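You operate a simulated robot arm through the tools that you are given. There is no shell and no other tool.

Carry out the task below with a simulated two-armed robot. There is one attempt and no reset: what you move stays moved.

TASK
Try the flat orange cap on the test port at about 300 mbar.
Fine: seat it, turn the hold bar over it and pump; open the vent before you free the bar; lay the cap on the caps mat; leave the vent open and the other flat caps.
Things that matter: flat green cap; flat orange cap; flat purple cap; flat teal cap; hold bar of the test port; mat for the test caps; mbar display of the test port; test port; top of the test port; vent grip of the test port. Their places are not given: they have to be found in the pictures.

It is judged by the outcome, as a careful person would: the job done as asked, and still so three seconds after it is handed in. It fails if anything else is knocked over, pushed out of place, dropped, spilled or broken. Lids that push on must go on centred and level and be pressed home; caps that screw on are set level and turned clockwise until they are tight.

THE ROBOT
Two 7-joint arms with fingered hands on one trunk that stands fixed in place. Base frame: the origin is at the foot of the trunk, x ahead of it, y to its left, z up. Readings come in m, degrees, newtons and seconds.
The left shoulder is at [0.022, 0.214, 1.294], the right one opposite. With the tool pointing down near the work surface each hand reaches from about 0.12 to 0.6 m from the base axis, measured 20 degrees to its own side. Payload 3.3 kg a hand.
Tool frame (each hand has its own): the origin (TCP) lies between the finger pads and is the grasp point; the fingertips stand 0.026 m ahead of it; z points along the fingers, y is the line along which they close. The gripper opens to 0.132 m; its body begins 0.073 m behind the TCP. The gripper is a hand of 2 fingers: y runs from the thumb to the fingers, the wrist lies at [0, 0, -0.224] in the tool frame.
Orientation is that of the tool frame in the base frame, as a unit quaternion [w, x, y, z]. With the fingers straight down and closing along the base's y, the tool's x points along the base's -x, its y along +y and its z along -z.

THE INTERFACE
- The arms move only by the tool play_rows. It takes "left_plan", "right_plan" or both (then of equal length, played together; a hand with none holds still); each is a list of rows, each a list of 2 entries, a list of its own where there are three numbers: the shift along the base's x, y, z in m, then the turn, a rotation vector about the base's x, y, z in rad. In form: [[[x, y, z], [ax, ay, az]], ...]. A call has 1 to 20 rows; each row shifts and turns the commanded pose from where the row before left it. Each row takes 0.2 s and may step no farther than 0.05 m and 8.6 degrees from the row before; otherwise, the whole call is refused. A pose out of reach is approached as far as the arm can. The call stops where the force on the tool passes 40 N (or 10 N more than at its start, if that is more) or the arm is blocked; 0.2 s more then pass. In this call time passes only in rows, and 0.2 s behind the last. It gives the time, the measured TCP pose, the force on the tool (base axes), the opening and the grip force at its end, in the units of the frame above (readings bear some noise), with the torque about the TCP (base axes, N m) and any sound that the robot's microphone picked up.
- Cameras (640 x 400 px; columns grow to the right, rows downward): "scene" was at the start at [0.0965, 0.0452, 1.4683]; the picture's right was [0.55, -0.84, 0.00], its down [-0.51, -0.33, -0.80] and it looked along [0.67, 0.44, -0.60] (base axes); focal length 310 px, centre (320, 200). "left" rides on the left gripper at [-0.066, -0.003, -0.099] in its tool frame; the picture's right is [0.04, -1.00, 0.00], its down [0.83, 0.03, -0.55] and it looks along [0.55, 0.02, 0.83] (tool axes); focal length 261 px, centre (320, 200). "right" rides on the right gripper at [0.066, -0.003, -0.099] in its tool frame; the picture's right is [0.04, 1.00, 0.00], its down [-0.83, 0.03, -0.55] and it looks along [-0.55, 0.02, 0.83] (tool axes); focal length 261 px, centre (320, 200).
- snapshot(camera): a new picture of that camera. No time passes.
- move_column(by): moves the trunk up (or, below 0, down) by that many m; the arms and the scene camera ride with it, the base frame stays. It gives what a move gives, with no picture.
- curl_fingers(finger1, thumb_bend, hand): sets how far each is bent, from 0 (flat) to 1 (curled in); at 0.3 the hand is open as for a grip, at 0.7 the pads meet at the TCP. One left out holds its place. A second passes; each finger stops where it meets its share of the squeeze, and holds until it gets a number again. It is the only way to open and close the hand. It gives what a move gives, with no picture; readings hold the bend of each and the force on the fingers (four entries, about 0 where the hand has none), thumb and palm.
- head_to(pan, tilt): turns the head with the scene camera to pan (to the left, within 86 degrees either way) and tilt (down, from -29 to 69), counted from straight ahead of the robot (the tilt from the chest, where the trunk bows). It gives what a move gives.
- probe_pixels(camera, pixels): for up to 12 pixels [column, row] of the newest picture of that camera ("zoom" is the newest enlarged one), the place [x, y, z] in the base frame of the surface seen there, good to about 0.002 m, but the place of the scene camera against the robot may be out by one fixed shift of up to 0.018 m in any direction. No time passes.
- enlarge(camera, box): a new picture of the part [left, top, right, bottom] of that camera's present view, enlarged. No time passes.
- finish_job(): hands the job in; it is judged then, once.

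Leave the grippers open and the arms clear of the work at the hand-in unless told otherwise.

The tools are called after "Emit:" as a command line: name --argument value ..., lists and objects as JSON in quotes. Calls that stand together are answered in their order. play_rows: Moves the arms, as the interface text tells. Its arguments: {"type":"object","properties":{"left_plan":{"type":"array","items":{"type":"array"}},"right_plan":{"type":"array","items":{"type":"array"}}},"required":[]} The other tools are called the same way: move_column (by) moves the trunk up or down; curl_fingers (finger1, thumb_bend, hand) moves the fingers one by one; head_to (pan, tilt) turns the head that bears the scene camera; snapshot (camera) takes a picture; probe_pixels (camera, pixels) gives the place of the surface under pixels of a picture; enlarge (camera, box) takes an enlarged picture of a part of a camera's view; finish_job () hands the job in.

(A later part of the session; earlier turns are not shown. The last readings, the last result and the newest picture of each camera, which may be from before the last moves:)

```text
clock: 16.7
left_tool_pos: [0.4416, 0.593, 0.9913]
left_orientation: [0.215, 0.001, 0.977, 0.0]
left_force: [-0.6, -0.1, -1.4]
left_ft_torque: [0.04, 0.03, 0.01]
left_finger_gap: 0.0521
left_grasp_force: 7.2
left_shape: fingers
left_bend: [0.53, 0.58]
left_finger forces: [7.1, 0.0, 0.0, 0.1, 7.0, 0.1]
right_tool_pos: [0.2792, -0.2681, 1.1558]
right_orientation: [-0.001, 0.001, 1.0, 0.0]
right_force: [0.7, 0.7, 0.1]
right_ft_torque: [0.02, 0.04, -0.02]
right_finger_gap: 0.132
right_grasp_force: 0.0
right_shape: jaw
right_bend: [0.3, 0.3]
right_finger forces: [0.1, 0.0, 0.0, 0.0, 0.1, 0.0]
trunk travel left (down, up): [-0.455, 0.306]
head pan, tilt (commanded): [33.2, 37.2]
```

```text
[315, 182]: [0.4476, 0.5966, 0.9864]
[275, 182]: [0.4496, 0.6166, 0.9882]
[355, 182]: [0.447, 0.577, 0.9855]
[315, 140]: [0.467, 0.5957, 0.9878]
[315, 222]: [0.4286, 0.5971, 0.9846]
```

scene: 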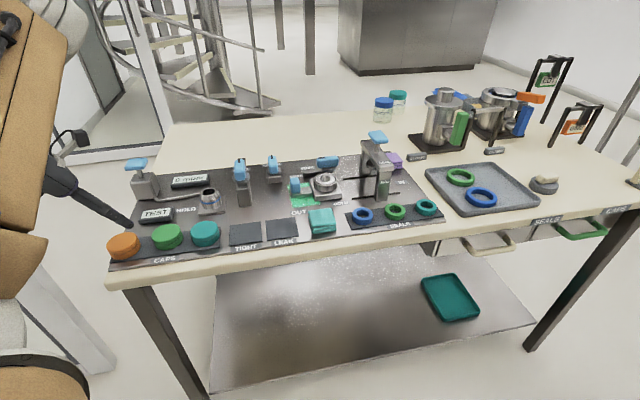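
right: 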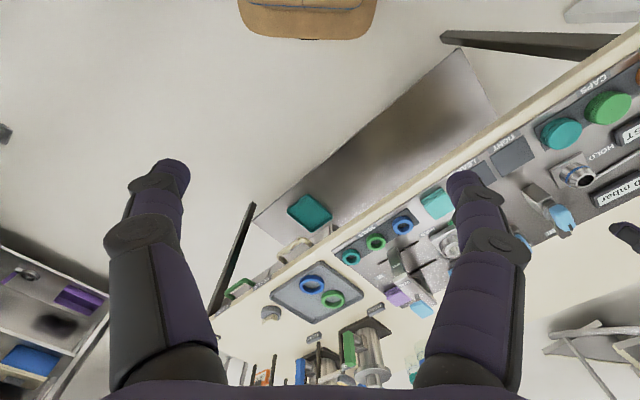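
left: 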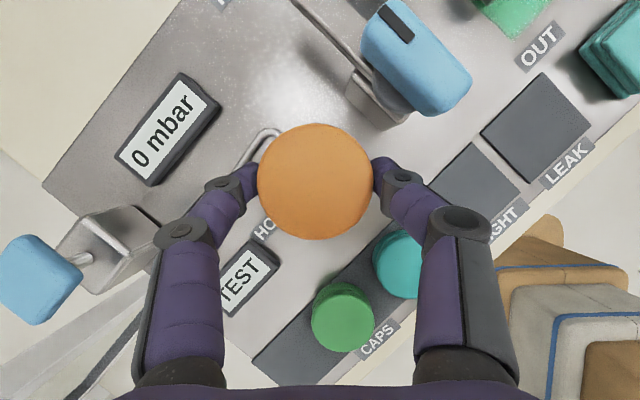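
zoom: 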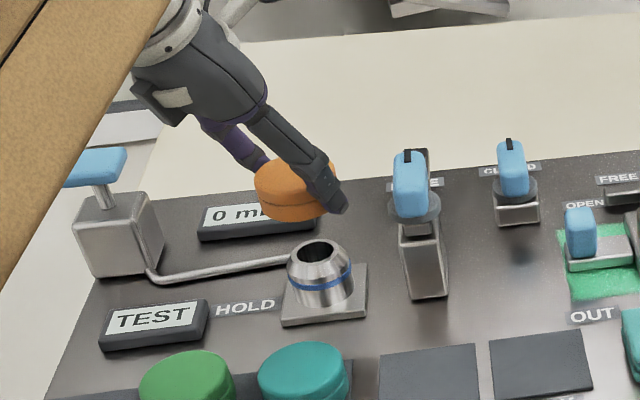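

Cap centre reads (0.4478, 0.5966); port was measured at (0.4485, 0.598). I'll cross-check cap against port in the scene camera, where its fixed shift cancels out.

Emit:
enlarge --camera "scene" --box '[185, 150, 245, 220]'

Emit:
probe_pixels --camera "zoom" --pixels '[[320, 200], [290, 200], [350, 200], [320, 180], [320, 215], [320, 120], [220, 80], [300, 60], [250, 95]]'

```text
5.71 times, centred on (215, 185) of scene
```

zoom: 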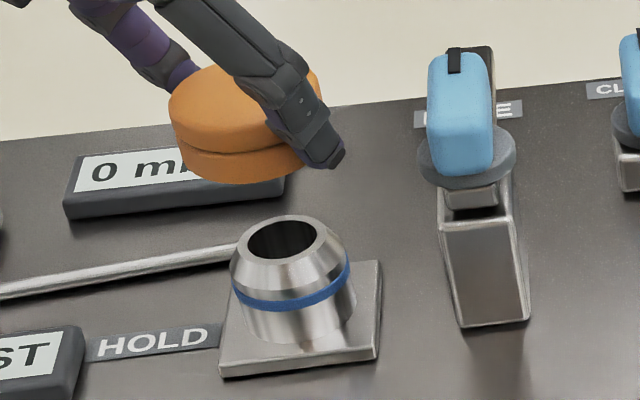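

```text
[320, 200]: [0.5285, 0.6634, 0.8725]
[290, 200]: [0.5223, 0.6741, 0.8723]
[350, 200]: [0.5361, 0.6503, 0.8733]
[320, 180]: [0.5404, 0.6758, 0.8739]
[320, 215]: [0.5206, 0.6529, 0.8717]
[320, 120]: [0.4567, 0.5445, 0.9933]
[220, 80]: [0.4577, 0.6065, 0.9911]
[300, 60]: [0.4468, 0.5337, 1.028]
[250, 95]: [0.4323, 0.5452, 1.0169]
```

I'll probe the rim and cap edge points properly in this zoom.

Emit:
probe_pixels --camera "zoom" --pixels '[[244, 240], [321, 238], [283, 262], [283, 218], [291, 299], [240, 290], [348, 280], [187, 130], [240, 168], [170, 115], [200, 95], [290, 85]]'

```text
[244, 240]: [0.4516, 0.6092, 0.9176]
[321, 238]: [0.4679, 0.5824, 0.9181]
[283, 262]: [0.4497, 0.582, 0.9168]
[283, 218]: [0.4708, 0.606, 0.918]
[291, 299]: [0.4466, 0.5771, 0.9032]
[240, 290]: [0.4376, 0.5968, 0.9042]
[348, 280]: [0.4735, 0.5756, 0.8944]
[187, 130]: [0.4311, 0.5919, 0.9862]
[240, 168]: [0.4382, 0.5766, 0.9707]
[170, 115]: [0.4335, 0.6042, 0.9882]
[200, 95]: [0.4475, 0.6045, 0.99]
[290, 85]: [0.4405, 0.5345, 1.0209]
```

Cap and port agree to about 1 mm. I'll shift (+0.0005, +0.001) and lower 0.036 m so the cap's underside is just above the rim (≈0.924 vs 0.912), then check against the port's base plate corners.

Emit:
play_rows --left_plan '[[[0.0005, 0.001, -0.018], [0, 0, 0]], [[0, 0, -0.018], [0, 0, 0]]]'

Emit:
snapshot --camera "left"

Emit:
enlarge --camera "left" --box '[230, 90, 410, 270]'

Emit:
enlarge --camera "scene" --box '[185, 150, 245, 220]'

```text
clock: 17.3
left_tool_pos: [0.4407, 0.5953, 0.9557]
left_orientation: [0.217, 0.001, 0.976, 0.0]
left_force: [-1.0, 0.8, -0.4]
left_ft_torque: [0.0, -0.01, -0.04]
left_finger_gap: 0.0521
left_grasp_force: 7.4
left_shape: fingers
left_bend: [0.53, 0.58]
left_finger forces: [7.0, 0.0, 0.0, 0.0, 7.1, 0.0]
right_tool_pos: [0.2776, -0.2668, 1.155]
right_orientation: [0.0, 0.0, 1.0, 0.001]
right_force: [0.3, 0.7, -0.1]
right_ft_torque: [0.0, -0.01, 0.0]
right_finger_gap: 0.1319
right_grasp_force: 0.1
right_shape: jaw
right_bend: [0.3, 0.3]
right_finger forces: [0.0, 0.0, 0.0, 0.0, 0.0, 0.0]
trunk travel left (down, up): [-0.455, 0.306]
head pan, tilt (commanded): [33.2, 37.2]
```

```text
taken
```

left: 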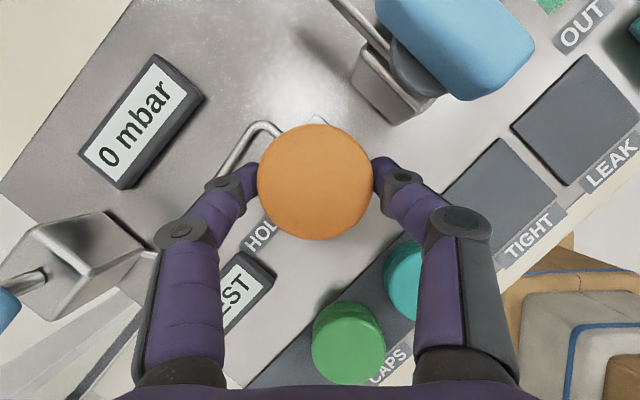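

```text
2.22 times, centred on (320, 180) of left
```

zoom: 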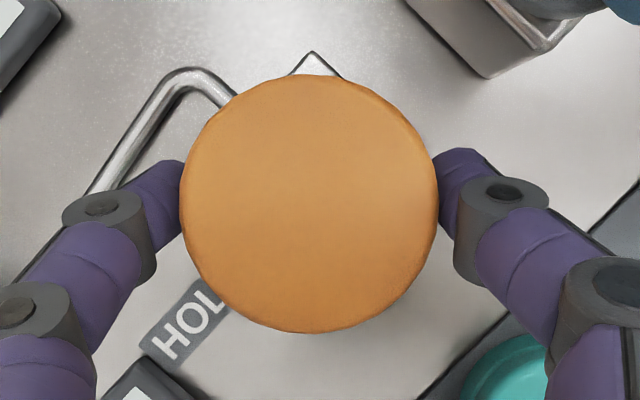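

```text
5.71 times, centred on (215, 185) of scene
```

zoom: 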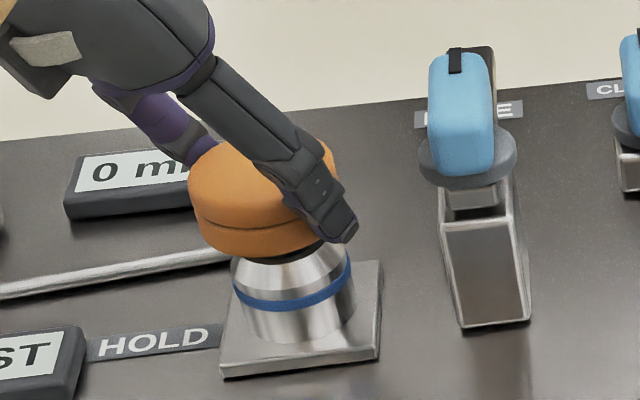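

Checked against the plate corner in the left picture (corner at (317,113), cap centre at (315,182)), the cap is within 1 mm of the port axis. Now I'll lower gently in 4 mm steps and watch the force.

Emit:
play_rows --left_plan '[[[0, 0, -0.004], [0, 0, 0]], [[0, 0, -0.004], [0, 0, 0]], [[0, 0, -0.004], [0, 0, 0]], [[0, 0, -0.003], [0, 0, 0]]]'

Emit:
enlarge --camera "scene" --box '[185, 150, 245, 220]'

Emit:
enlarge --camera "left" --box '[230, 90, 410, 270]'

```text
clock: 18.3
left_tool_pos: [0.4409, 0.5965, 0.9417]
left_orientation: [0.217, 0.0, 0.976, 0.0]
left_force: [-0.5, -0.8, -1.0]
left_ft_torque: [-0.01, 0.03, 0.01]
left_finger_gap: 0.052
left_grasp_force: 7.5
left_shape: fingers
left_bend: [0.53, 0.58]
left_finger forces: [7.1, 0.1, 0.0, 0.0, 6.9, 0.0]
right_tool_pos: [0.2794, -0.2671, 1.1548]
right_orientation: [0.0, 0.0, 1.0, 0.0]
right_force: [-0.1, -0.4, 0.1]
right_ft_torque: [-0.02, -0.03, -0.01]
right_finger_gap: 0.1318
right_grasp_force: 0.1
right_shape: jaw
right_bend: [0.3, 0.3]
right_finger forces: [0.1, 0.0, 0.0, 0.0, 0.0, 0.0]
trunk travel left (down, up): [-0.455, 0.306]
head pan, tilt (commanded): [33.2, 37.2]
```

```text
5.71 times, centred on (215, 185) of scene
```

zoom: 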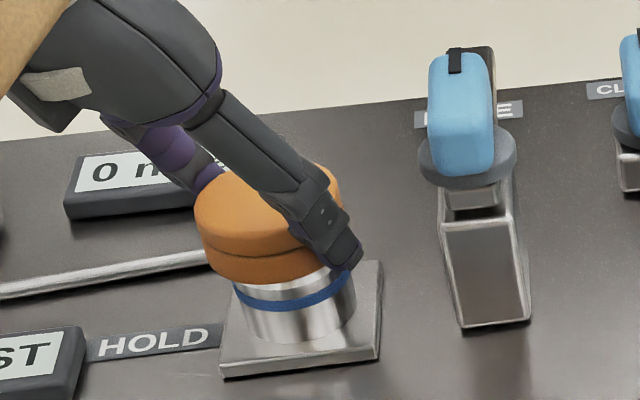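

```text
2.22 times, centred on (320, 180) of left
```

zoom: 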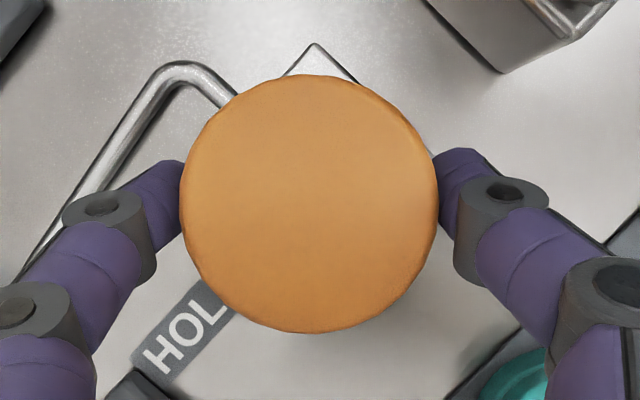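

No contact yet, cap is over the rim (bottom ≈ 0.907) and lines up in both views allowing for perspective. Continue down in 3 mm steps.

Emit:
play_rows --left_plan '[[[0, 0, -0.003], [0, 0, 0]], [[0, 0, -0.003], [0, 0, 0]], [[0, 0, -0.003], [0, 0, 0]]]'

Emit:
enlarge --camera "scene" --box '[185, 150, 245, 220]'

Emit:
snapshot --camera "left"

Emit:
probe_pixels --camera "left" --pixels '[[315, 182], [275, 182], [355, 182], [315, 140], [315, 222]]'

```text
clock: 19.1
left_tool_pos: [0.4416, 0.5971, 0.9315]
left_orientation: [0.216, 0.0, 0.976, 0.0]
left_force: [0.6, -1.4, -0.2]
left_ft_torque: [-0.06, 0.01, -0.01]
left_finger_gap: 0.0521
left_grasp_force: 7.0
left_shape: fingers
left_bend: [0.54, 0.58]
left_finger forces: [6.7, 0.1, 0.1, 0.0, 7.7, 0.0]
right_tool_pos: [0.2779, -0.2672, 1.1551]
right_orientation: [0.0, 0.0, 1.0, 0.001]
right_force: [0.2, -0.3, 0.3]
right_ft_torque: [-0.01, 0.0, 0.02]
right_finger_gap: 0.132
right_grasp_force: 0.0
right_shape: jaw
right_bend: [0.3, 0.3]
right_finger forces: [0.1, 0.0, 0.0, 0.1, 0.1, 0.0]
trunk travel left (down, up): [-0.455, 0.306]
head pan, tilt (commanded): [33.2, 37.2]
```

```text
5.71 times, centred on (215, 185) of scene
```

zoom: 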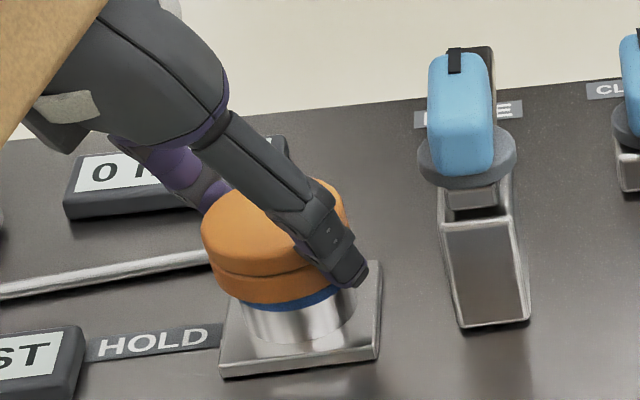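

```text
taken
```

left: 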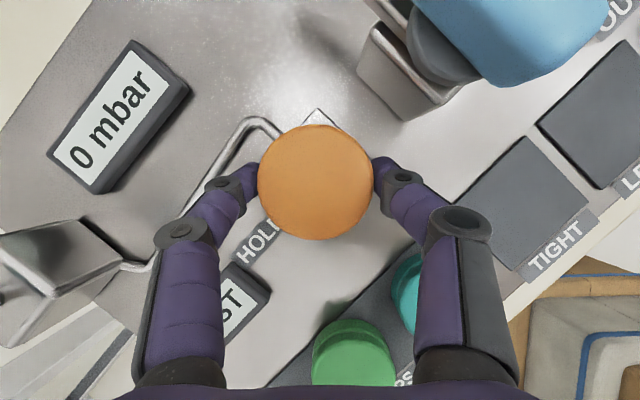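

```text
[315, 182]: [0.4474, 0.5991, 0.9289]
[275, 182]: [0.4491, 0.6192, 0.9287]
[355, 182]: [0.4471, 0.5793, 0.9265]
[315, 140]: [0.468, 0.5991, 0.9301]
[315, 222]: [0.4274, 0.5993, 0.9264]
```

The cap now covers the bevel (top ≈ 0.928), with a light side force of about 1.4 N. I'll continue down in 2 mm steps.

Emit:
play_rows --left_plan '[[[0, 0, -0.002], [0, 0, 0]], [[0, 0, -0.002], [0, 0, 0]], [[0, 0, -0.002], [0, 0, 0]]]'

Emit:
enlarge --camera "scene" --box '[185, 150, 245, 220]'

Emit:
snapshot --camera "left"

Emit:
probe_pixels --camera "left" --pixels '[[315, 182], [270, 182], [360, 182], [315, 135], [315, 230], [280, 150], [350, 215], [350, 150], [280, 215]]'

```text
clock: 19.9
left_tool_pos: [0.4411, 0.5956, 0.9275]
left_orientation: [0.217, 0.001, 0.976, 0.0]
left_force: [1.3, -0.8, 11.5]
left_ft_torque: [0.02, -0.13, -0.02]
left_finger_gap: 0.0518
left_grasp_force: 8.1
left_shape: fingers
left_bend: [0.54, 0.59]
left_finger forces: [7.9, 0.0, 0.0, 0.0, 8.0, 0.0]
right_tool_pos: [0.2776, -0.2682, 1.1543]
right_orientation: [0.0, 0.001, 1.0, 0.0]
right_force: [-0.7, -0.9, -0.4]
right_ft_torque: [0.01, -0.03, 0.02]
right_finger_gap: 0.1321
right_grasp_force: 0.1
right_shape: jaw
right_bend: [0.3, 0.3]
right_finger forces: [0.0, 0.0, 0.1, 0.1, 0.0, 0.0]
trunk travel left (down, up): [-0.455, 0.306]
head pan, tilt (commanded): [33.2, 37.2]
```

```text
5.71 times, centred on (215, 185) of scene
```

zoom: 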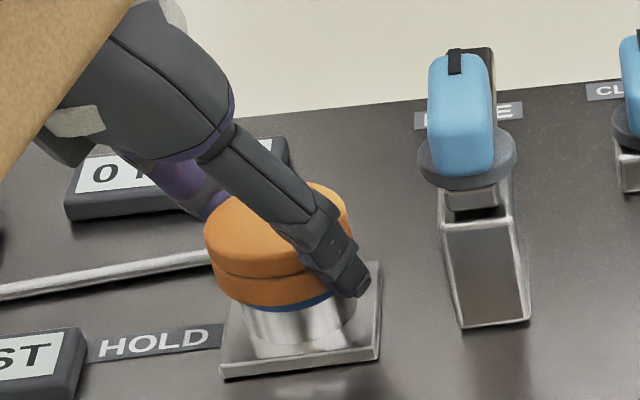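

```text
taken
```

left: 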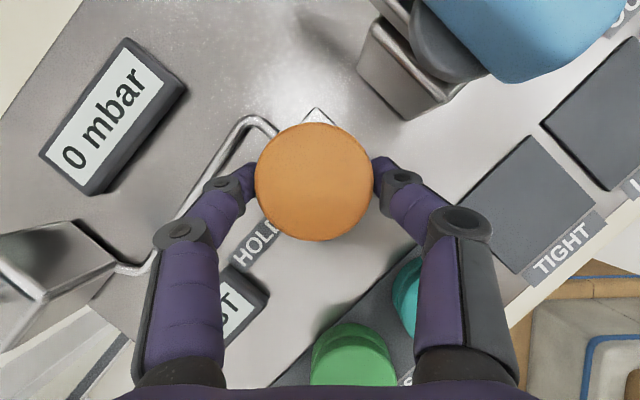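

```text
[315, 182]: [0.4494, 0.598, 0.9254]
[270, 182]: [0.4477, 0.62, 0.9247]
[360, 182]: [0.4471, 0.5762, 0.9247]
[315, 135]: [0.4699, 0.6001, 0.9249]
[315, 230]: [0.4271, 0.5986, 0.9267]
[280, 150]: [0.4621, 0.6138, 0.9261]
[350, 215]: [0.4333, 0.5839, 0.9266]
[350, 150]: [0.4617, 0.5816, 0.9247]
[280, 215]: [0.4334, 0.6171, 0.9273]
```

Upward force 11.5 N with the cap top at about 0.925 and level (0.925–0.927): it's resting on the port. I'll release it now, then press it home from above with closed fingers.

Emit:
curl_fingers --hand "left" --finger1 0.42 --thumb_bend 0.42

Emit:
play_rows --left_plan '[[[-0.004, 0, 0.02], [0, 0, 0]], [[-0.006, 0, 0.03], [0, 0, 0]], [[0, 0, 0.02], [0, 0, 0]]]'

Emit:
snapshot --camera "left"

Emit:
enlarge --camera "scene" --box '[185, 150, 245, 220]'

```text
clock: 20.9
left_tool_pos: [0.4407, 0.5964, 0.9275]
left_orientation: [0.217, 0.0, 0.976, 0.0]
left_force: [0.3, 0.2, 0.4]
left_ft_torque: [0.02, -0.01, -0.05]
left_finger_gap: 0.0928
left_grasp_force: 0.0
left_shape: fingers
left_bend: [0.42, 0.42]
left_finger forces: [0.1, 0.0, 0.0, 0.0, 0.0, 0.1]
right_tool_pos: [0.2772, -0.2678, 1.1555]
right_orientation: [0.0, -0.001, 1.0, 0.0]
right_force: [-0.4, -0.4, 0.2]
right_ft_torque: [0.02, -0.02, 0.0]
right_finger_gap: 0.1318
right_grasp_force: 0.1
right_shape: jaw
right_bend: [0.3, 0.3]
right_finger forces: [0.0, 0.0, 0.0, 0.0, 0.1, 0.1]
trunk travel left (down, up): [-0.455, 0.306]
head pan, tilt (commanded): [33.2, 37.2]
```

```text
clock: 21.7
left_tool_pos: [0.4312, 0.5954, 0.9988]
left_orientation: [0.217, 0.0, 0.976, 0.0]
left_force: [0.1, 0.3, -0.5]
left_ft_torque: [0.0, 0.01, -0.01]
left_finger_gap: 0.0931
left_grasp_force: 0.0
left_shape: fingers
left_bend: [0.42, 0.42]
left_finger forces: [0.0, 0.0, 0.0, 0.0, 0.0, 0.0]
right_tool_pos: [0.2785, -0.2686, 1.156]
right_orientation: [0.0, 0.0, 1.0, 0.0]
right_force: [0.4, -0.3, -0.1]
right_ft_torque: [-0.01, 0.03, 0.0]
right_finger_gap: 0.1318
right_grasp_force: 0.0
right_shape: jaw
right_bend: [0.3, 0.3]
right_finger forces: [0.0, 0.1, 0.0, 0.0, 0.0, 0.0]
trunk travel left (down, up): [-0.455, 0.306]
head pan, tilt (commanded): [33.2, 37.2]
```

```text
taken
```

left: 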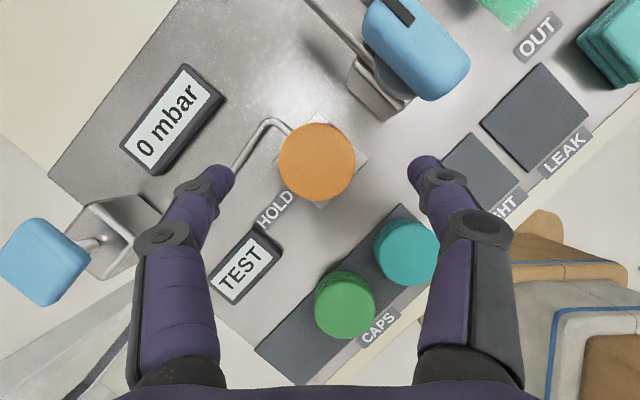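

```text
5.71 times, centred on (215, 185) of scene
```

zoom: 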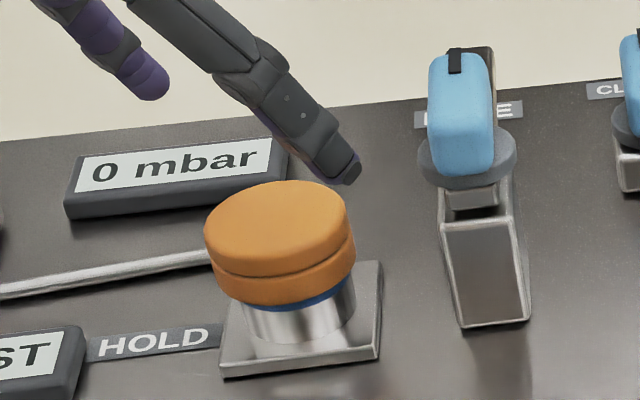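

The cap sits on the port. I'll probe its top for level and centre.

Emit:
probe_pixels --camera "left" --pixels '[[317, 162], [285, 162], [349, 162], [317, 130], [317, 194], [295, 140], [339, 184], [339, 140], [295, 184]]'

Emit:
enlarge --camera "left" --box '[250, 100, 390, 220]'

```text
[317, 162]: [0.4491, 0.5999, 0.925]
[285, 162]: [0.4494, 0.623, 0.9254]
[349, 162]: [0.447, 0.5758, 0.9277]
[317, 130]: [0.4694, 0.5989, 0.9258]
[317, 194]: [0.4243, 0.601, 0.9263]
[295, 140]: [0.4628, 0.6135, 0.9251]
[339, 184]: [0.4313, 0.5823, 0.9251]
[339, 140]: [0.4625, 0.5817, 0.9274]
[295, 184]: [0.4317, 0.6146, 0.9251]
```

```text
3.33 times, centred on (320, 160) of left
```

zoom: 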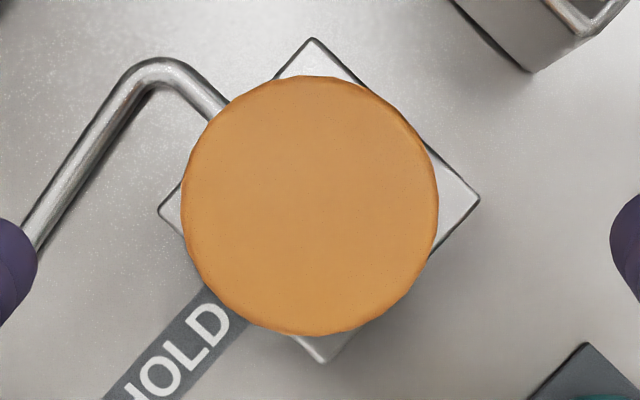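

Cap is level and within 1 mm of the port axis. Now I'll close the fingers together to make a pressing tip.

Emit:
curl_fingers --hand "left" --finger1 0.7 --thumb_bend 0.7

Emit:
snapshot --camera "left"

```text
clock: 22.7
left_tool_pos: [0.4324, 0.596, 0.9965]
left_orientation: [0.216, 0.0, 0.976, 0.001]
left_force: [0.4, 0.1, 0.1]
left_ft_torque: [0.0, 0.0, -0.01]
left_finger_gap: 0.0021
left_grasp_force: 0.1
left_shape: fingers
left_bend: [0.7, 0.7]
left_finger forces: [0.1, 0.0, 0.0, 0.0, 0.0, 0.0]
right_tool_pos: [0.2786, -0.2665, 1.1551]
right_orientation: [0.0, 0.0, 1.0, -0.001]
right_force: [0.9, -0.1, -0.2]
right_ft_torque: [0.03, 0.01, 0.0]
right_finger_gap: 0.132
right_grasp_force: 0.0
right_shape: jaw
right_bend: [0.3, 0.3]
right_finger forces: [0.0, 0.0, 0.0, 0.0, 0.1, 0.1]
trunk travel left (down, up): [-0.455, 0.306]
head pan, tilt (commanded): [33.2, 37.2]
```

```text
taken
```

left: 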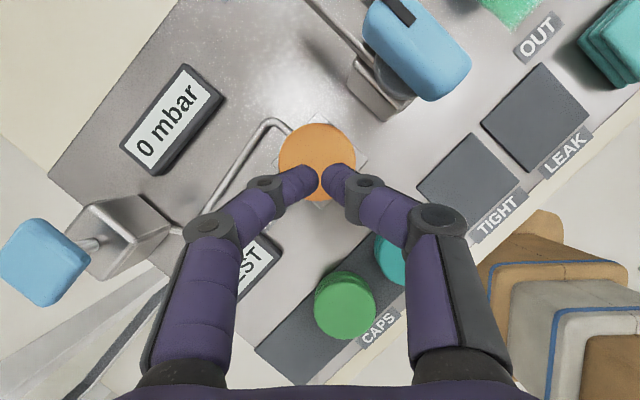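

The closed tips are just below the cap's centre in the picture. I'll shift (+0.005, +0.003), lower 0.035 m, then go on in 3 mm steps until I feel the cap.

Emit:
play_rows --left_plan '[[[0.005, 0.003, -0.02], [0, 0, 0]], [[0, 0, -0.015], [0, 0, 0]], [[0, 0, -0.005], [0, 0, 0]], [[0, 0, -0.003], [0, 0, 0]]]'

Emit:
snapshot --camera "left"

Emit:
enlarge --camera "scene" --box '[185, 150, 245, 220]'

```text
clock: 23.7
left_tool_pos: [0.437, 0.5981, 0.9539]
left_orientation: [0.216, 0.001, 0.976, 0.0]
left_force: [-0.4, 0.4, 0.0]
left_ft_torque: [-0.02, 0.03, -0.01]
left_finger_gap: 0.0021
left_grasp_force: 0.1
left_shape: fingers
left_bend: [0.7, 0.7]
left_finger forces: [0.0, 0.1, 0.0, 0.1, 0.0, 0.0]
right_tool_pos: [0.2781, -0.2683, 1.1548]
right_orientation: [0.0, -0.001, 1.0, 0.0]
right_force: [-0.7, -0.7, 0.5]
right_ft_torque: [0.01, 0.04, -0.02]
right_finger_gap: 0.1317
right_grasp_force: 0.0
right_shape: jaw
right_bend: [0.3, 0.3]
right_finger forces: [0.0, 0.1, 0.1, 0.0, 0.0, 0.1]
trunk travel left (down, up): [-0.455, 0.306]
head pan, tilt (commanded): [33.2, 37.2]
```

```text
taken
```

left: 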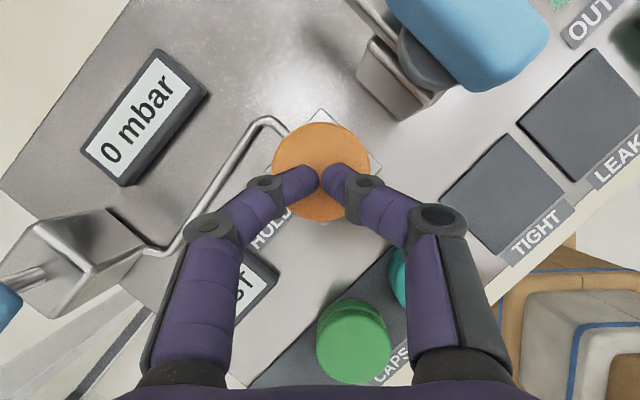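

```text
5.71 times, centred on (215, 185) of scene
```

zoom: 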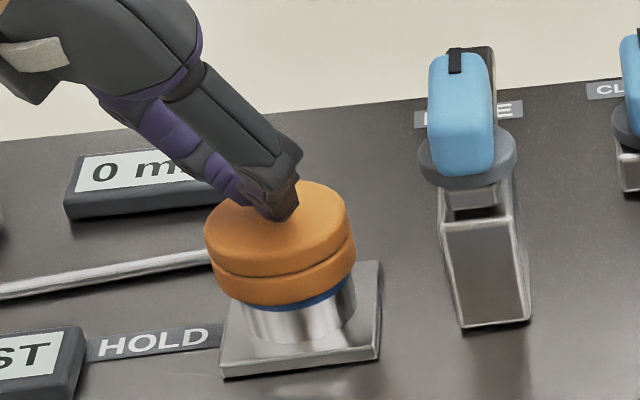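

Tips are centred over the cap. I'll press down step by step.

Emit:
play_rows --left_plan '[[[0, 0, -0.003], [0, 0, 0]], [[0, 0, -0.003], [0, 0, 0]], [[0, 0, -0.002], [0, 0, 0]], [[0, 0, -0.002], [0, 0, 0]]]'

```text
clock: 24.7
left_tool_pos: [0.4387, 0.598, 0.9494]
left_orientation: [0.224, 0.003, 0.975, 0.002]
left_force: [-1.9, -2.0, 20.9]
left_ft_torque: [-0.15, -0.15, -0.03]
left_finger_gap: 0.0003
left_grasp_force: 12.2
left_shape: fingers
left_bend: [0.71, 0.71]
left_finger forces: [6.8, 0.1, 0.0, 0.1, 16.8, 0.0]
right_tool_pos: [0.2761, -0.2687, 1.155]
right_orientation: [0.001, 0.0, 1.0, 0.001]
right_force: [0.1, -0.8, -1.5]
right_ft_torque: [0.02, 0.01, -0.02]
right_finger_gap: 0.132
right_grasp_force: 0.1
right_shape: jaw
right_bend: [0.3, 0.3]
right_finger forces: [0.1, 0.0, 0.0, 0.0, 0.1, 0.0]
trunk travel left (down, up): [-0.455, 0.306]
head pan, tilt (commanded): [33.2, 37.2]
stopped in row 4 (left hand): the force on the tool passed its limit at 42 N (the readings are from after the stop); the commanded pose is now the measured one
```

The press reached 42 N and stopped. I'll back off upward and check how the cap sits.

Emit:
play_rows --left_plan '[[[0, 0, 0.02], [0, 0, 0]], [[-0.01, 0, 0.025], [0, 0, 0]]]'

Emit:
snapshot --camera "left"

Emit:
enlarge --camera "scene" --box '[185, 150, 245, 220]'

```text
clock: 25.3
left_tool_pos: [0.4293, 0.6001, 0.9931]
left_orientation: [0.221, 0.001, 0.975, 0.001]
left_force: [-0.4, -0.1, -0.4]
left_ft_torque: [0.02, -0.02, 0.02]
left_finger_gap: 0.0019
left_grasp_force: 0.1
left_shape: fingers
left_bend: [0.7, 0.7]
left_finger forces: [0.0, 0.0, 0.1, 0.0, 0.1, 0.1]
right_tool_pos: [0.279, -0.2687, 1.1554]
right_orientation: [0.0, 0.0, 1.0, 0.0]
right_force: [0.0, 0.4, -0.3]
right_ft_torque: [-0.01, -0.03, -0.03]
right_finger_gap: 0.1319
right_grasp_force: 0.1
right_shape: jaw
right_bend: [0.3, 0.3]
right_finger forces: [0.0, 0.0, 0.0, 0.0, 0.1, 0.0]
trunk travel left (down, up): [-0.455, 0.306]
head pan, tilt (commanded): [33.2, 37.2]
```

```text
taken
```

left: 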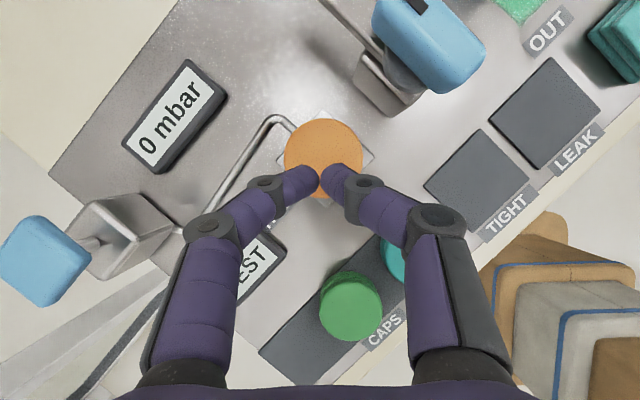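

```text
5.71 times, centred on (215, 185) of scene
```

zoom: 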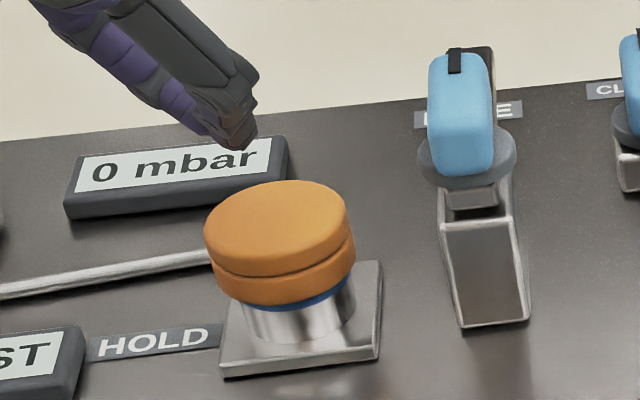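

The cap did not move under 42 N, so it is home (top still ≈ 0.925). Next the hold bar: its grip is centred on the post near (0.507, 0.538), top z ≈ 0.978. I'll push the grip's near end from its left side with the closed fingertips so the bar swings counter-clockwise over the cap. First I move to the left of the grip's near end, still high, and look.

Emit:
play_rows --left_plan '[[[0, 0, 0.02], [0, 0, 0]], [[0.0122, -0.0237, 0], [0, 0, 0]], [[0.0122, -0.0237, 0], [0, 0, 0]]]'

Emit:
snapshot --camera "left"

Emit:
enlarge --camera "scene" --box '[190, 130, 290, 220]'

```text
clock: 26.1
left_tool_pos: [0.4523, 0.5516, 1.0113]
left_orientation: [0.221, 0.0, 0.975, 0.002]
left_force: [-0.1, -0.3, 0.1]
left_ft_torque: [0.01, -0.03, 0.0]
left_finger_gap: 0.0018
left_grasp_force: 0.2
left_shape: fingers
left_bend: [0.7, 0.7]
left_finger forces: [0.1, 0.1, 0.0, 0.0, 0.0, 0.0]
right_tool_pos: [0.2782, -0.2687, 1.1545]
right_orientation: [0.0, 0.0, 1.0, 0.001]
right_force: [1.1, 0.4, -0.2]
right_ft_torque: [-0.05, -0.01, 0.01]
right_finger_gap: 0.1319
right_grasp_force: 0.1
right_shape: jaw
right_bend: [0.3, 0.3]
right_finger forces: [0.1, 0.0, 0.0, 0.0, 0.1, 0.0]
trunk travel left (down, up): [-0.455, 0.306]
head pan, tilt (commanded): [33.2, 37.2]
```

```text
taken
```

left: 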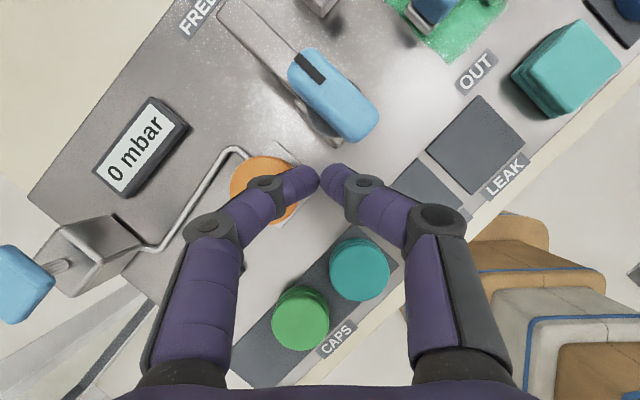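

```text
4.44 times, centred on (240, 175) of scene
```

zoom: 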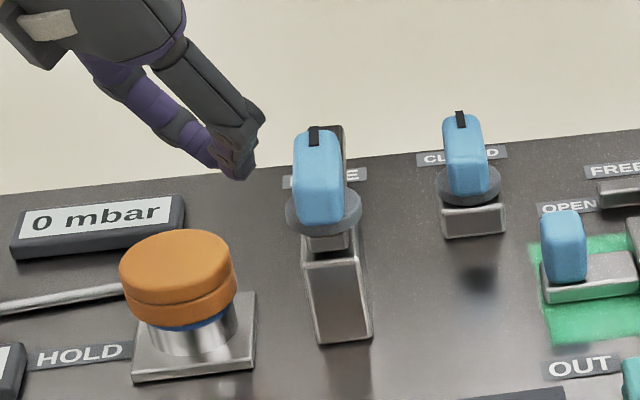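

I'll probe the grip and bar from here for their exact line and heights.

Emit:
probe_pixels --camera "left" --pixels '[[333, 94], [297, 64], [367, 124], [322, 104], [345, 85], [355, 132], [371, 112], [235, 25], [262, 57], [250, 20], [225, 5], [275, 75]]'

Emit:
enlarge --camera "left" --box '[210, 0, 410, 160]'

```text
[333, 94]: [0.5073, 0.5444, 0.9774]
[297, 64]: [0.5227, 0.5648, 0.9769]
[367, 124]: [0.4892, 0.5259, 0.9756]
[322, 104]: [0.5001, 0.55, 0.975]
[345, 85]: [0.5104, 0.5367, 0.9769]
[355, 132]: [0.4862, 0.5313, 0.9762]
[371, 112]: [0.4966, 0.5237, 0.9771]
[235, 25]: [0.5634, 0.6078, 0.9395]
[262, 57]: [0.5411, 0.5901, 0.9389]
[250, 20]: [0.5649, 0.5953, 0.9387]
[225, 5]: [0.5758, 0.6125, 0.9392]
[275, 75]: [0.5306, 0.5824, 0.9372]
```

```text
2.50 times, centred on (310, 80) of left
```

zoom: 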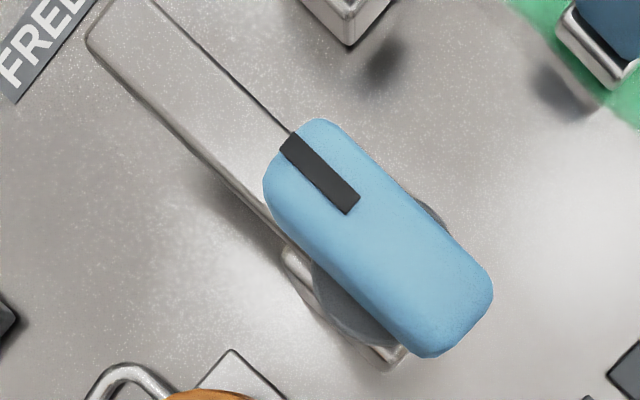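

Grip centre ≈ (0.507, 0.544), about 0.058 × 0.022 m, top z 0.977; bar top 0.939. I'll go to the start spot left of the grip's near end and lower the tips to z ≈ 0.955 (above the cap and bar, within the grip's height).

Emit:
play_rows --left_plan '[[[0.0084, 0, 0], [0, 0, 0]], [[0, 0, -0.02], [0, 0, 0]], [[0, 0, -0.014], [0, 0, 0]]]'

Emit:
snapshot --camera "left"

Emit:
enlarge --camera "scene" --box '[190, 130, 290, 220]'

```text
clock: 26.9
left_tool_pos: [0.4598, 0.5525, 0.9778]
left_orientation: [0.221, 0.001, 0.975, 0.002]
left_force: [0.3, 0.6, 0.7]
left_ft_torque: [-0.02, 0.02, -0.02]
left_finger_gap: 0.0015
left_grasp_force: 0.1
left_shape: fingers
left_bend: [0.7, 0.7]
left_finger forces: [0.0, 0.0, 0.0, 0.0, 0.0, 0.0]
right_tool_pos: [0.2778, -0.2672, 1.1548]
right_orientation: [0.0, 0.0, 1.0, 0.0]
right_force: [-0.4, 0.0, 0.3]
right_ft_torque: [0.03, 0.0, -0.03]
right_finger_gap: 0.132
right_grasp_force: 0.2
right_shape: jaw
right_bend: [0.3, 0.3]
right_finger forces: [0.0, 0.0, 0.1, 0.1, 0.0, 0.0]
trunk travel left (down, up): [-0.455, 0.306]
head pan, tilt (commanded): [33.2, 37.2]
```

```text
taken
```

left: 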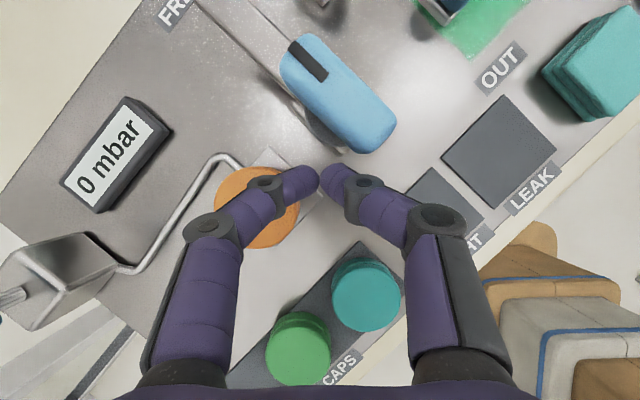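

```text
4.44 times, centred on (240, 175) of scene
```

zoom: 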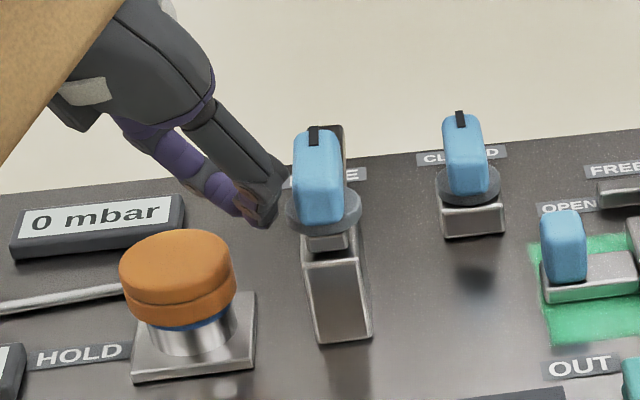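

The tips are left of the grip's near end. I'll start the push along the arc, the first ~30°, and check.

Emit:
play_rows --left_plan '[[[0.0049, -0.005, 0], [0, 0, 0]], [[0.0004, -0.0079, 0], [0, 0, 0]], [[0.0025, -0.0076, 0], [0, 0, 0]]]'

Emit:
snapshot --camera "left"

Emit:
enlarge --camera "scene" --box '[190, 130, 290, 220]'

```text
clock: 27.7
left_tool_pos: [0.4704, 0.529, 0.9782]
left_orientation: [0.221, 0.002, 0.975, 0.001]
left_force: [-0.2, -0.6, -0.3]
left_ft_torque: [-0.03, -0.02, 0.01]
left_finger_gap: 0.0013
left_grasp_force: 0.2
left_shape: fingers
left_bend: [0.7, 0.7]
left_finger forces: [0.0, 0.1, 0.0, 0.0, 0.1, 0.0]
right_tool_pos: [0.278, -0.2689, 1.1551]
right_orientation: [0.0, 0.0, 1.0, 0.0]
right_force: [-0.1, -1.1, 0.1]
right_ft_torque: [-0.02, 0.02, -0.03]
right_finger_gap: 0.132
right_grasp_force: 0.1
right_shape: jaw
right_bend: [0.3, 0.3]
right_finger forces: [0.1, 0.1, 0.1, 0.1, 0.1, 0.1]
trunk travel left (down, up): [-0.455, 0.306]
head pan, tilt (commanded): [33.2, 37.2]
```

```text
taken
```

left: 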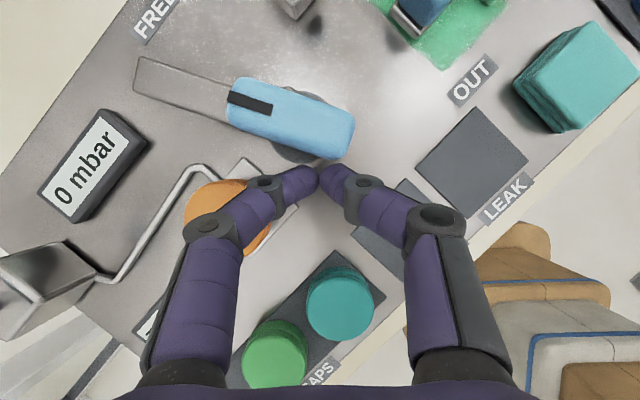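

```text
4.44 times, centred on (240, 175) of scene
```

zoom: 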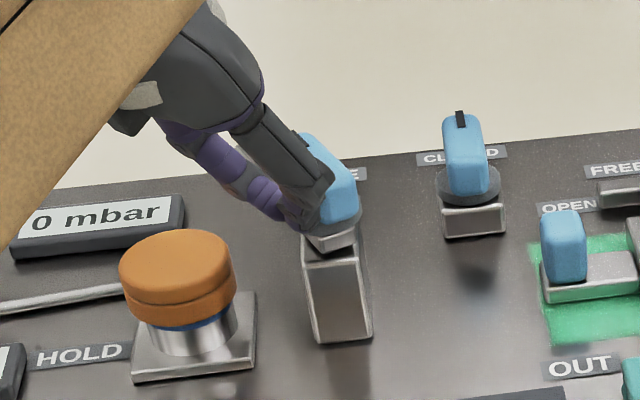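

It turns easily: the bar has swung roughly 30°. Continue along the arc to about 75° and check.

Emit:
play_rows --left_plan '[[[0.0043, -0.0067, 0], [0, 0, 0]], [[0.0059, -0.0053, 0], [0, 0, 0]]]'

Emit:
snapshot --camera "left"

Emit:
enlarge --camera "scene" --box '[190, 130, 290, 220]'

```text
clock: 28.3
left_tool_pos: [0.4785, 0.5193, 0.9784]
left_orientation: [0.221, 0.002, 0.975, 0.0]
left_force: [-1.1, 0.3, -0.6]
left_ft_torque: [0.0, 0.0, 0.01]
left_finger_gap: 0.0018
left_grasp_force: 0.3
left_shape: fingers
left_bend: [0.7, 0.7]
left_finger forces: [0.8, 0.0, 0.0, 0.0, 0.0, 0.0]
right_tool_pos: [0.2778, -0.2671, 1.155]
right_orientation: [0.0, 0.001, 1.0, 0.0]
right_force: [0.5, 0.0, -0.1]
right_ft_torque: [0.01, 0.03, 0.0]
right_finger_gap: 0.1317
right_grasp_force: 0.0
right_shape: jaw
right_bend: [0.3, 0.3]
right_finger forces: [0.0, 0.1, 0.0, 0.0, 0.1, 0.0]
trunk travel left (down, up): [-0.455, 0.306]
head pan, tilt (commanded): [33.2, 37.2]
```

```text
taken
```

left: 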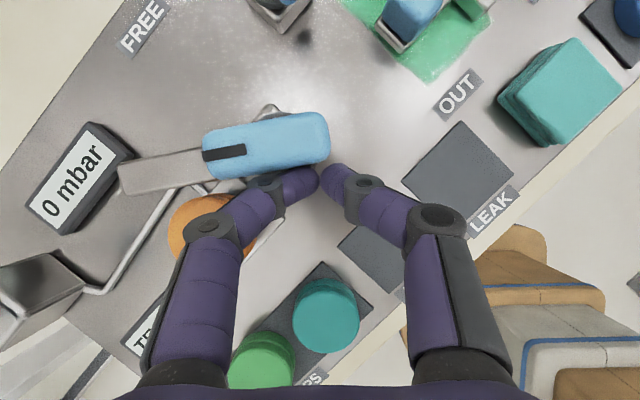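

```text
4.44 times, centred on (240, 175) of scene
```

zoom: 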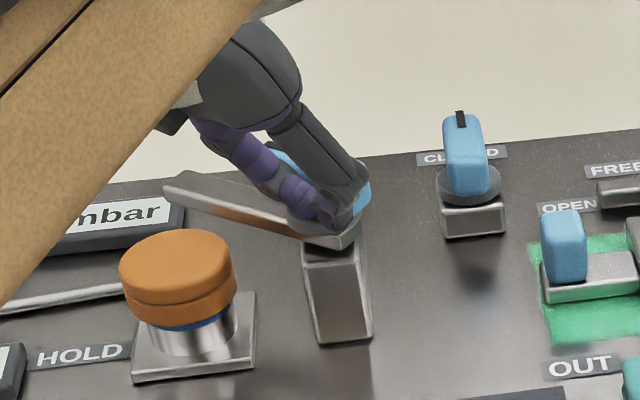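

About 60° now, with almost no force. My left finger would get in the way of the swinging bar in the last part, so I'll back off a little and turn the hand +44° (closing axis along the panel's length), tips then face the push direction.

Emit:
play_rows --left_plan '[[[-0.008, -0.0046, 0], [0, 0, 0]], [[0.0005, -0.0013, 0], [0, 0, 0.128]], [[0.0005, -0.0013, 0], [0, 0, 0.128]], [[0.0005, -0.0013, 0], [0, 0, 0.128]], [[0.0005, -0.0013, 0], [0, 0, 0.128]], [[0.0005, -0.0013, 0], [0, 0, 0.128]], [[0.0005, -0.0013, 0], [0, 0, 0.128]]]'

Emit:
snapshot --camera "left"

Emit:
snapshot --camera "scene"

```text
clock: 29.9
left_tool_pos: [0.4748, 0.5076, 0.9777]
left_orientation: [0.204, -0.364, 0.905, 0.083]
left_force: [-0.3, 0.7, 0.5]
left_ft_torque: [0.01, 0.01, 0.0]
left_finger_gap: 0.0015
left_grasp_force: 0.1
left_shape: fingers
left_bend: [0.7, 0.7]
left_finger forces: [0.0, 0.0, 0.1, 0.0, 0.0, 0.0]
right_tool_pos: [0.2779, -0.2666, 1.1548]
right_orientation: [0.0, 0.001, 1.0, 0.0]
right_force: [-0.4, -0.8, -0.3]
right_ft_torque: [-0.01, -0.01, -0.01]
right_finger_gap: 0.1318
right_grasp_force: 0.1
right_shape: jaw
right_bend: [0.3, 0.3]
right_finger forces: [0.1, 0.0, 0.0, 0.0, 0.1, 0.0]
trunk travel left (down, up): [-0.455, 0.306]
head pan, tilt (commanded): [33.2, 37.2]
```

```text
taken
```

left: 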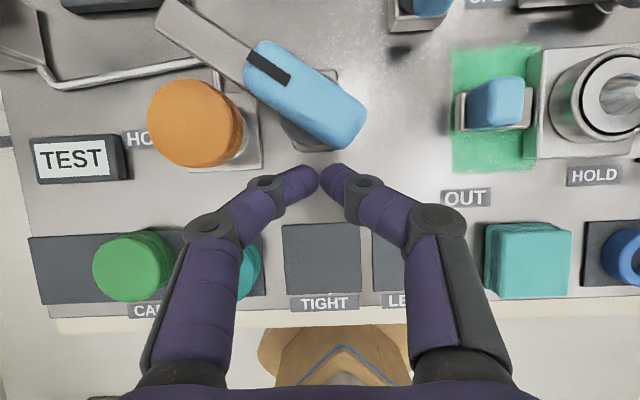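

```text
taken
```

scene: 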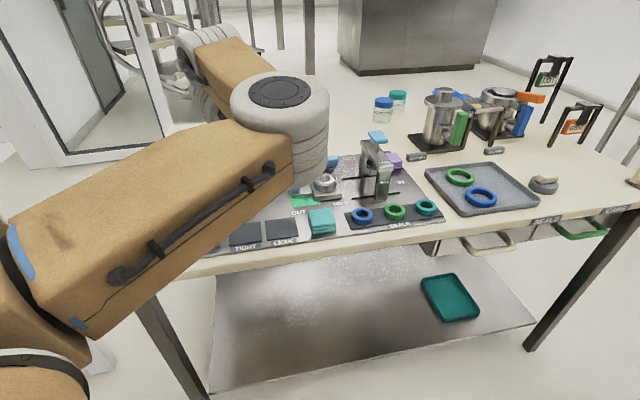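

The left picture now shows the panel square: the bar points up-left (about 55–60°), the grip's near end at (350,125), my tips at (320,175). I'll continue pushing that end along the arc.

Emit:
play_rows --left_plan '[[[0.0104, 0.0024, 0], [0, 0, 0]], [[0.0073, -0.0027, 0], [0, 0, 0]]]'

Emit:
snapshot --camera "left"

```text
clock: 30.5
left_tool_pos: [0.493, 0.5068, 0.9772]
left_orientation: [0.204, -0.364, 0.905, 0.084]
left_force: [-0.8, -0.4, 0.0]
left_ft_torque: [0.01, 0.02, -0.01]
left_finger_gap: 0.0016
left_grasp_force: 0.1
left_shape: fingers
left_bend: [0.7, 0.7]
left_finger forces: [0.0, 0.0, 0.0, 0.1, 0.1, 0.0]
right_tool_pos: [0.2779, -0.2682, 1.1558]
right_orientation: [0.0, 0.0, 1.0, 0.0]
right_force: [0.4, -0.1, 0.6]
right_ft_torque: [0.03, 0.0, 0.0]
right_finger_gap: 0.1319
right_grasp_force: 0.1
right_shape: jaw
right_bend: [0.3, 0.3]
right_finger forces: [0.0, 0.0, 0.0, 0.1, 0.1, 0.0]
trunk travel left (down, up): [-0.455, 0.306]
head pan, tilt (commanded): [33.2, 37.2]
```

```text
taken
```

left: 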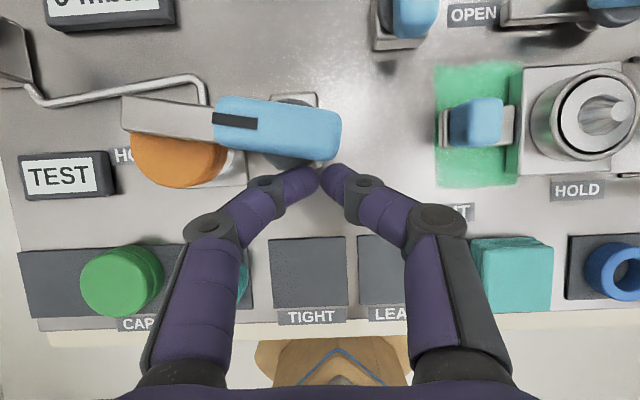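

The bar is now nearly over the cap (about 80°). Push the remaining degrees, gently.

Emit:
play_rows --left_plan '[[[0.0055, 0.0, 0], [0, 0, 0]], [[0.004, 0.0015, 0], [0, 0, 0]]]'

Emit:
snapshot --camera "left"

```text
clock: 31.1
left_tool_pos: [0.5001, 0.5073, 0.9768]
left_orientation: [0.203, -0.364, 0.905, 0.083]
left_force: [-12.1, -8.7, -0.3]
left_ft_torque: [-0.2, 0.28, 0.18]
left_finger_gap: 0.002
left_grasp_force: 6.9
left_shape: fingers
left_bend: [0.7, 0.7]
left_finger forces: [13.9, 0.0, 0.0, 0.0, 0.0, 0.0]
right_tool_pos: [0.2774, -0.268, 1.1549]
right_orientation: [0.001, 0.0, 1.0, 0.0]
right_force: [-0.7, 0.6, 0.2]
right_ft_torque: [-0.02, -0.01, -0.04]
right_finger_gap: 0.132
right_grasp_force: 0.0
right_shape: jaw
right_bend: [0.3, 0.3]
right_finger forces: [0.0, 0.0, 0.0, 0.0, 0.0, 0.0]
trunk travel left (down, up): [-0.455, 0.306]
head pan, tilt (commanded): [33.2, 37.2]
```

```text
taken
```

left: 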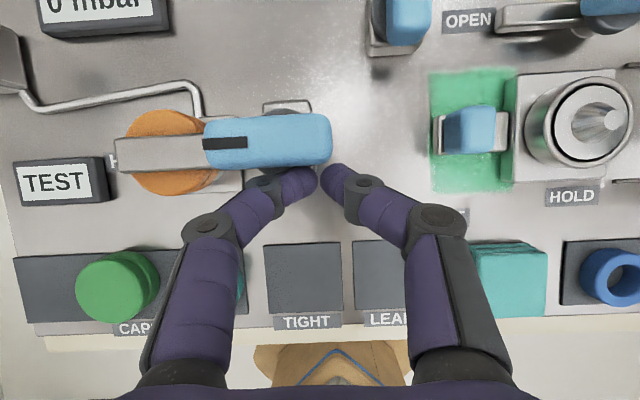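

The push now meets 15 N resistance and the bar lies square over the cap: at its stop. I'll back away toward the front and up, then look.

Emit:
play_rows --left_plan '[[[-0.012, -0.012, 0], [0, 0, 0]], [[-0.01, -0.005, 0.03], [0, 0, 0]], [[-0.01, 0.01, 0.04], [0, 0, 0]]]'

Emit:
snapshot --camera "left"

Emit:
snapshot --camera "scene"

```text
clock: 31.9
left_tool_pos: [0.4691, 0.5008, 1.0501]
left_orientation: [0.204, -0.363, 0.905, 0.084]
left_force: [-0.5, 0.7, 0.7]
left_ft_torque: [0.01, -0.03, 0.0]
left_finger_gap: 0.0015
left_grasp_force: 0.0
left_shape: fingers
left_bend: [0.7, 0.7]
left_finger forces: [0.0, 0.0, 0.1, 0.0, 0.0, 0.0]
right_tool_pos: [0.277, -0.2666, 1.1553]
right_orientation: [0.0, -0.001, 1.0, 0.0]
right_force: [-0.3, 0.0, -0.5]
right_ft_torque: [-0.02, 0.01, 0.06]
right_finger_gap: 0.1317
right_grasp_force: 0.0
right_shape: jaw
right_bend: [0.3, 0.3]
right_finger forces: [0.1, 0.0, 0.1, 0.0, 0.0, 0.0]
trunk travel left (down, up): [-0.455, 0.306]
head pan, tilt (commanded): [33.2, 37.2]
```

```text
taken
```

left: 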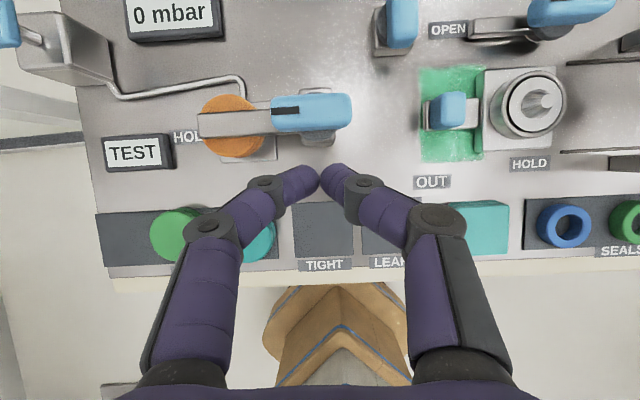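

```text
taken
```

scene: 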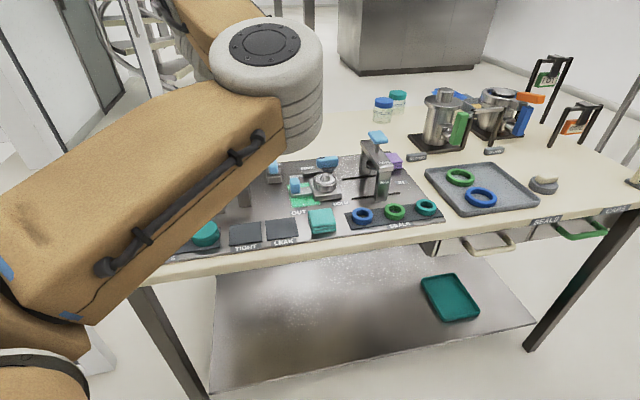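

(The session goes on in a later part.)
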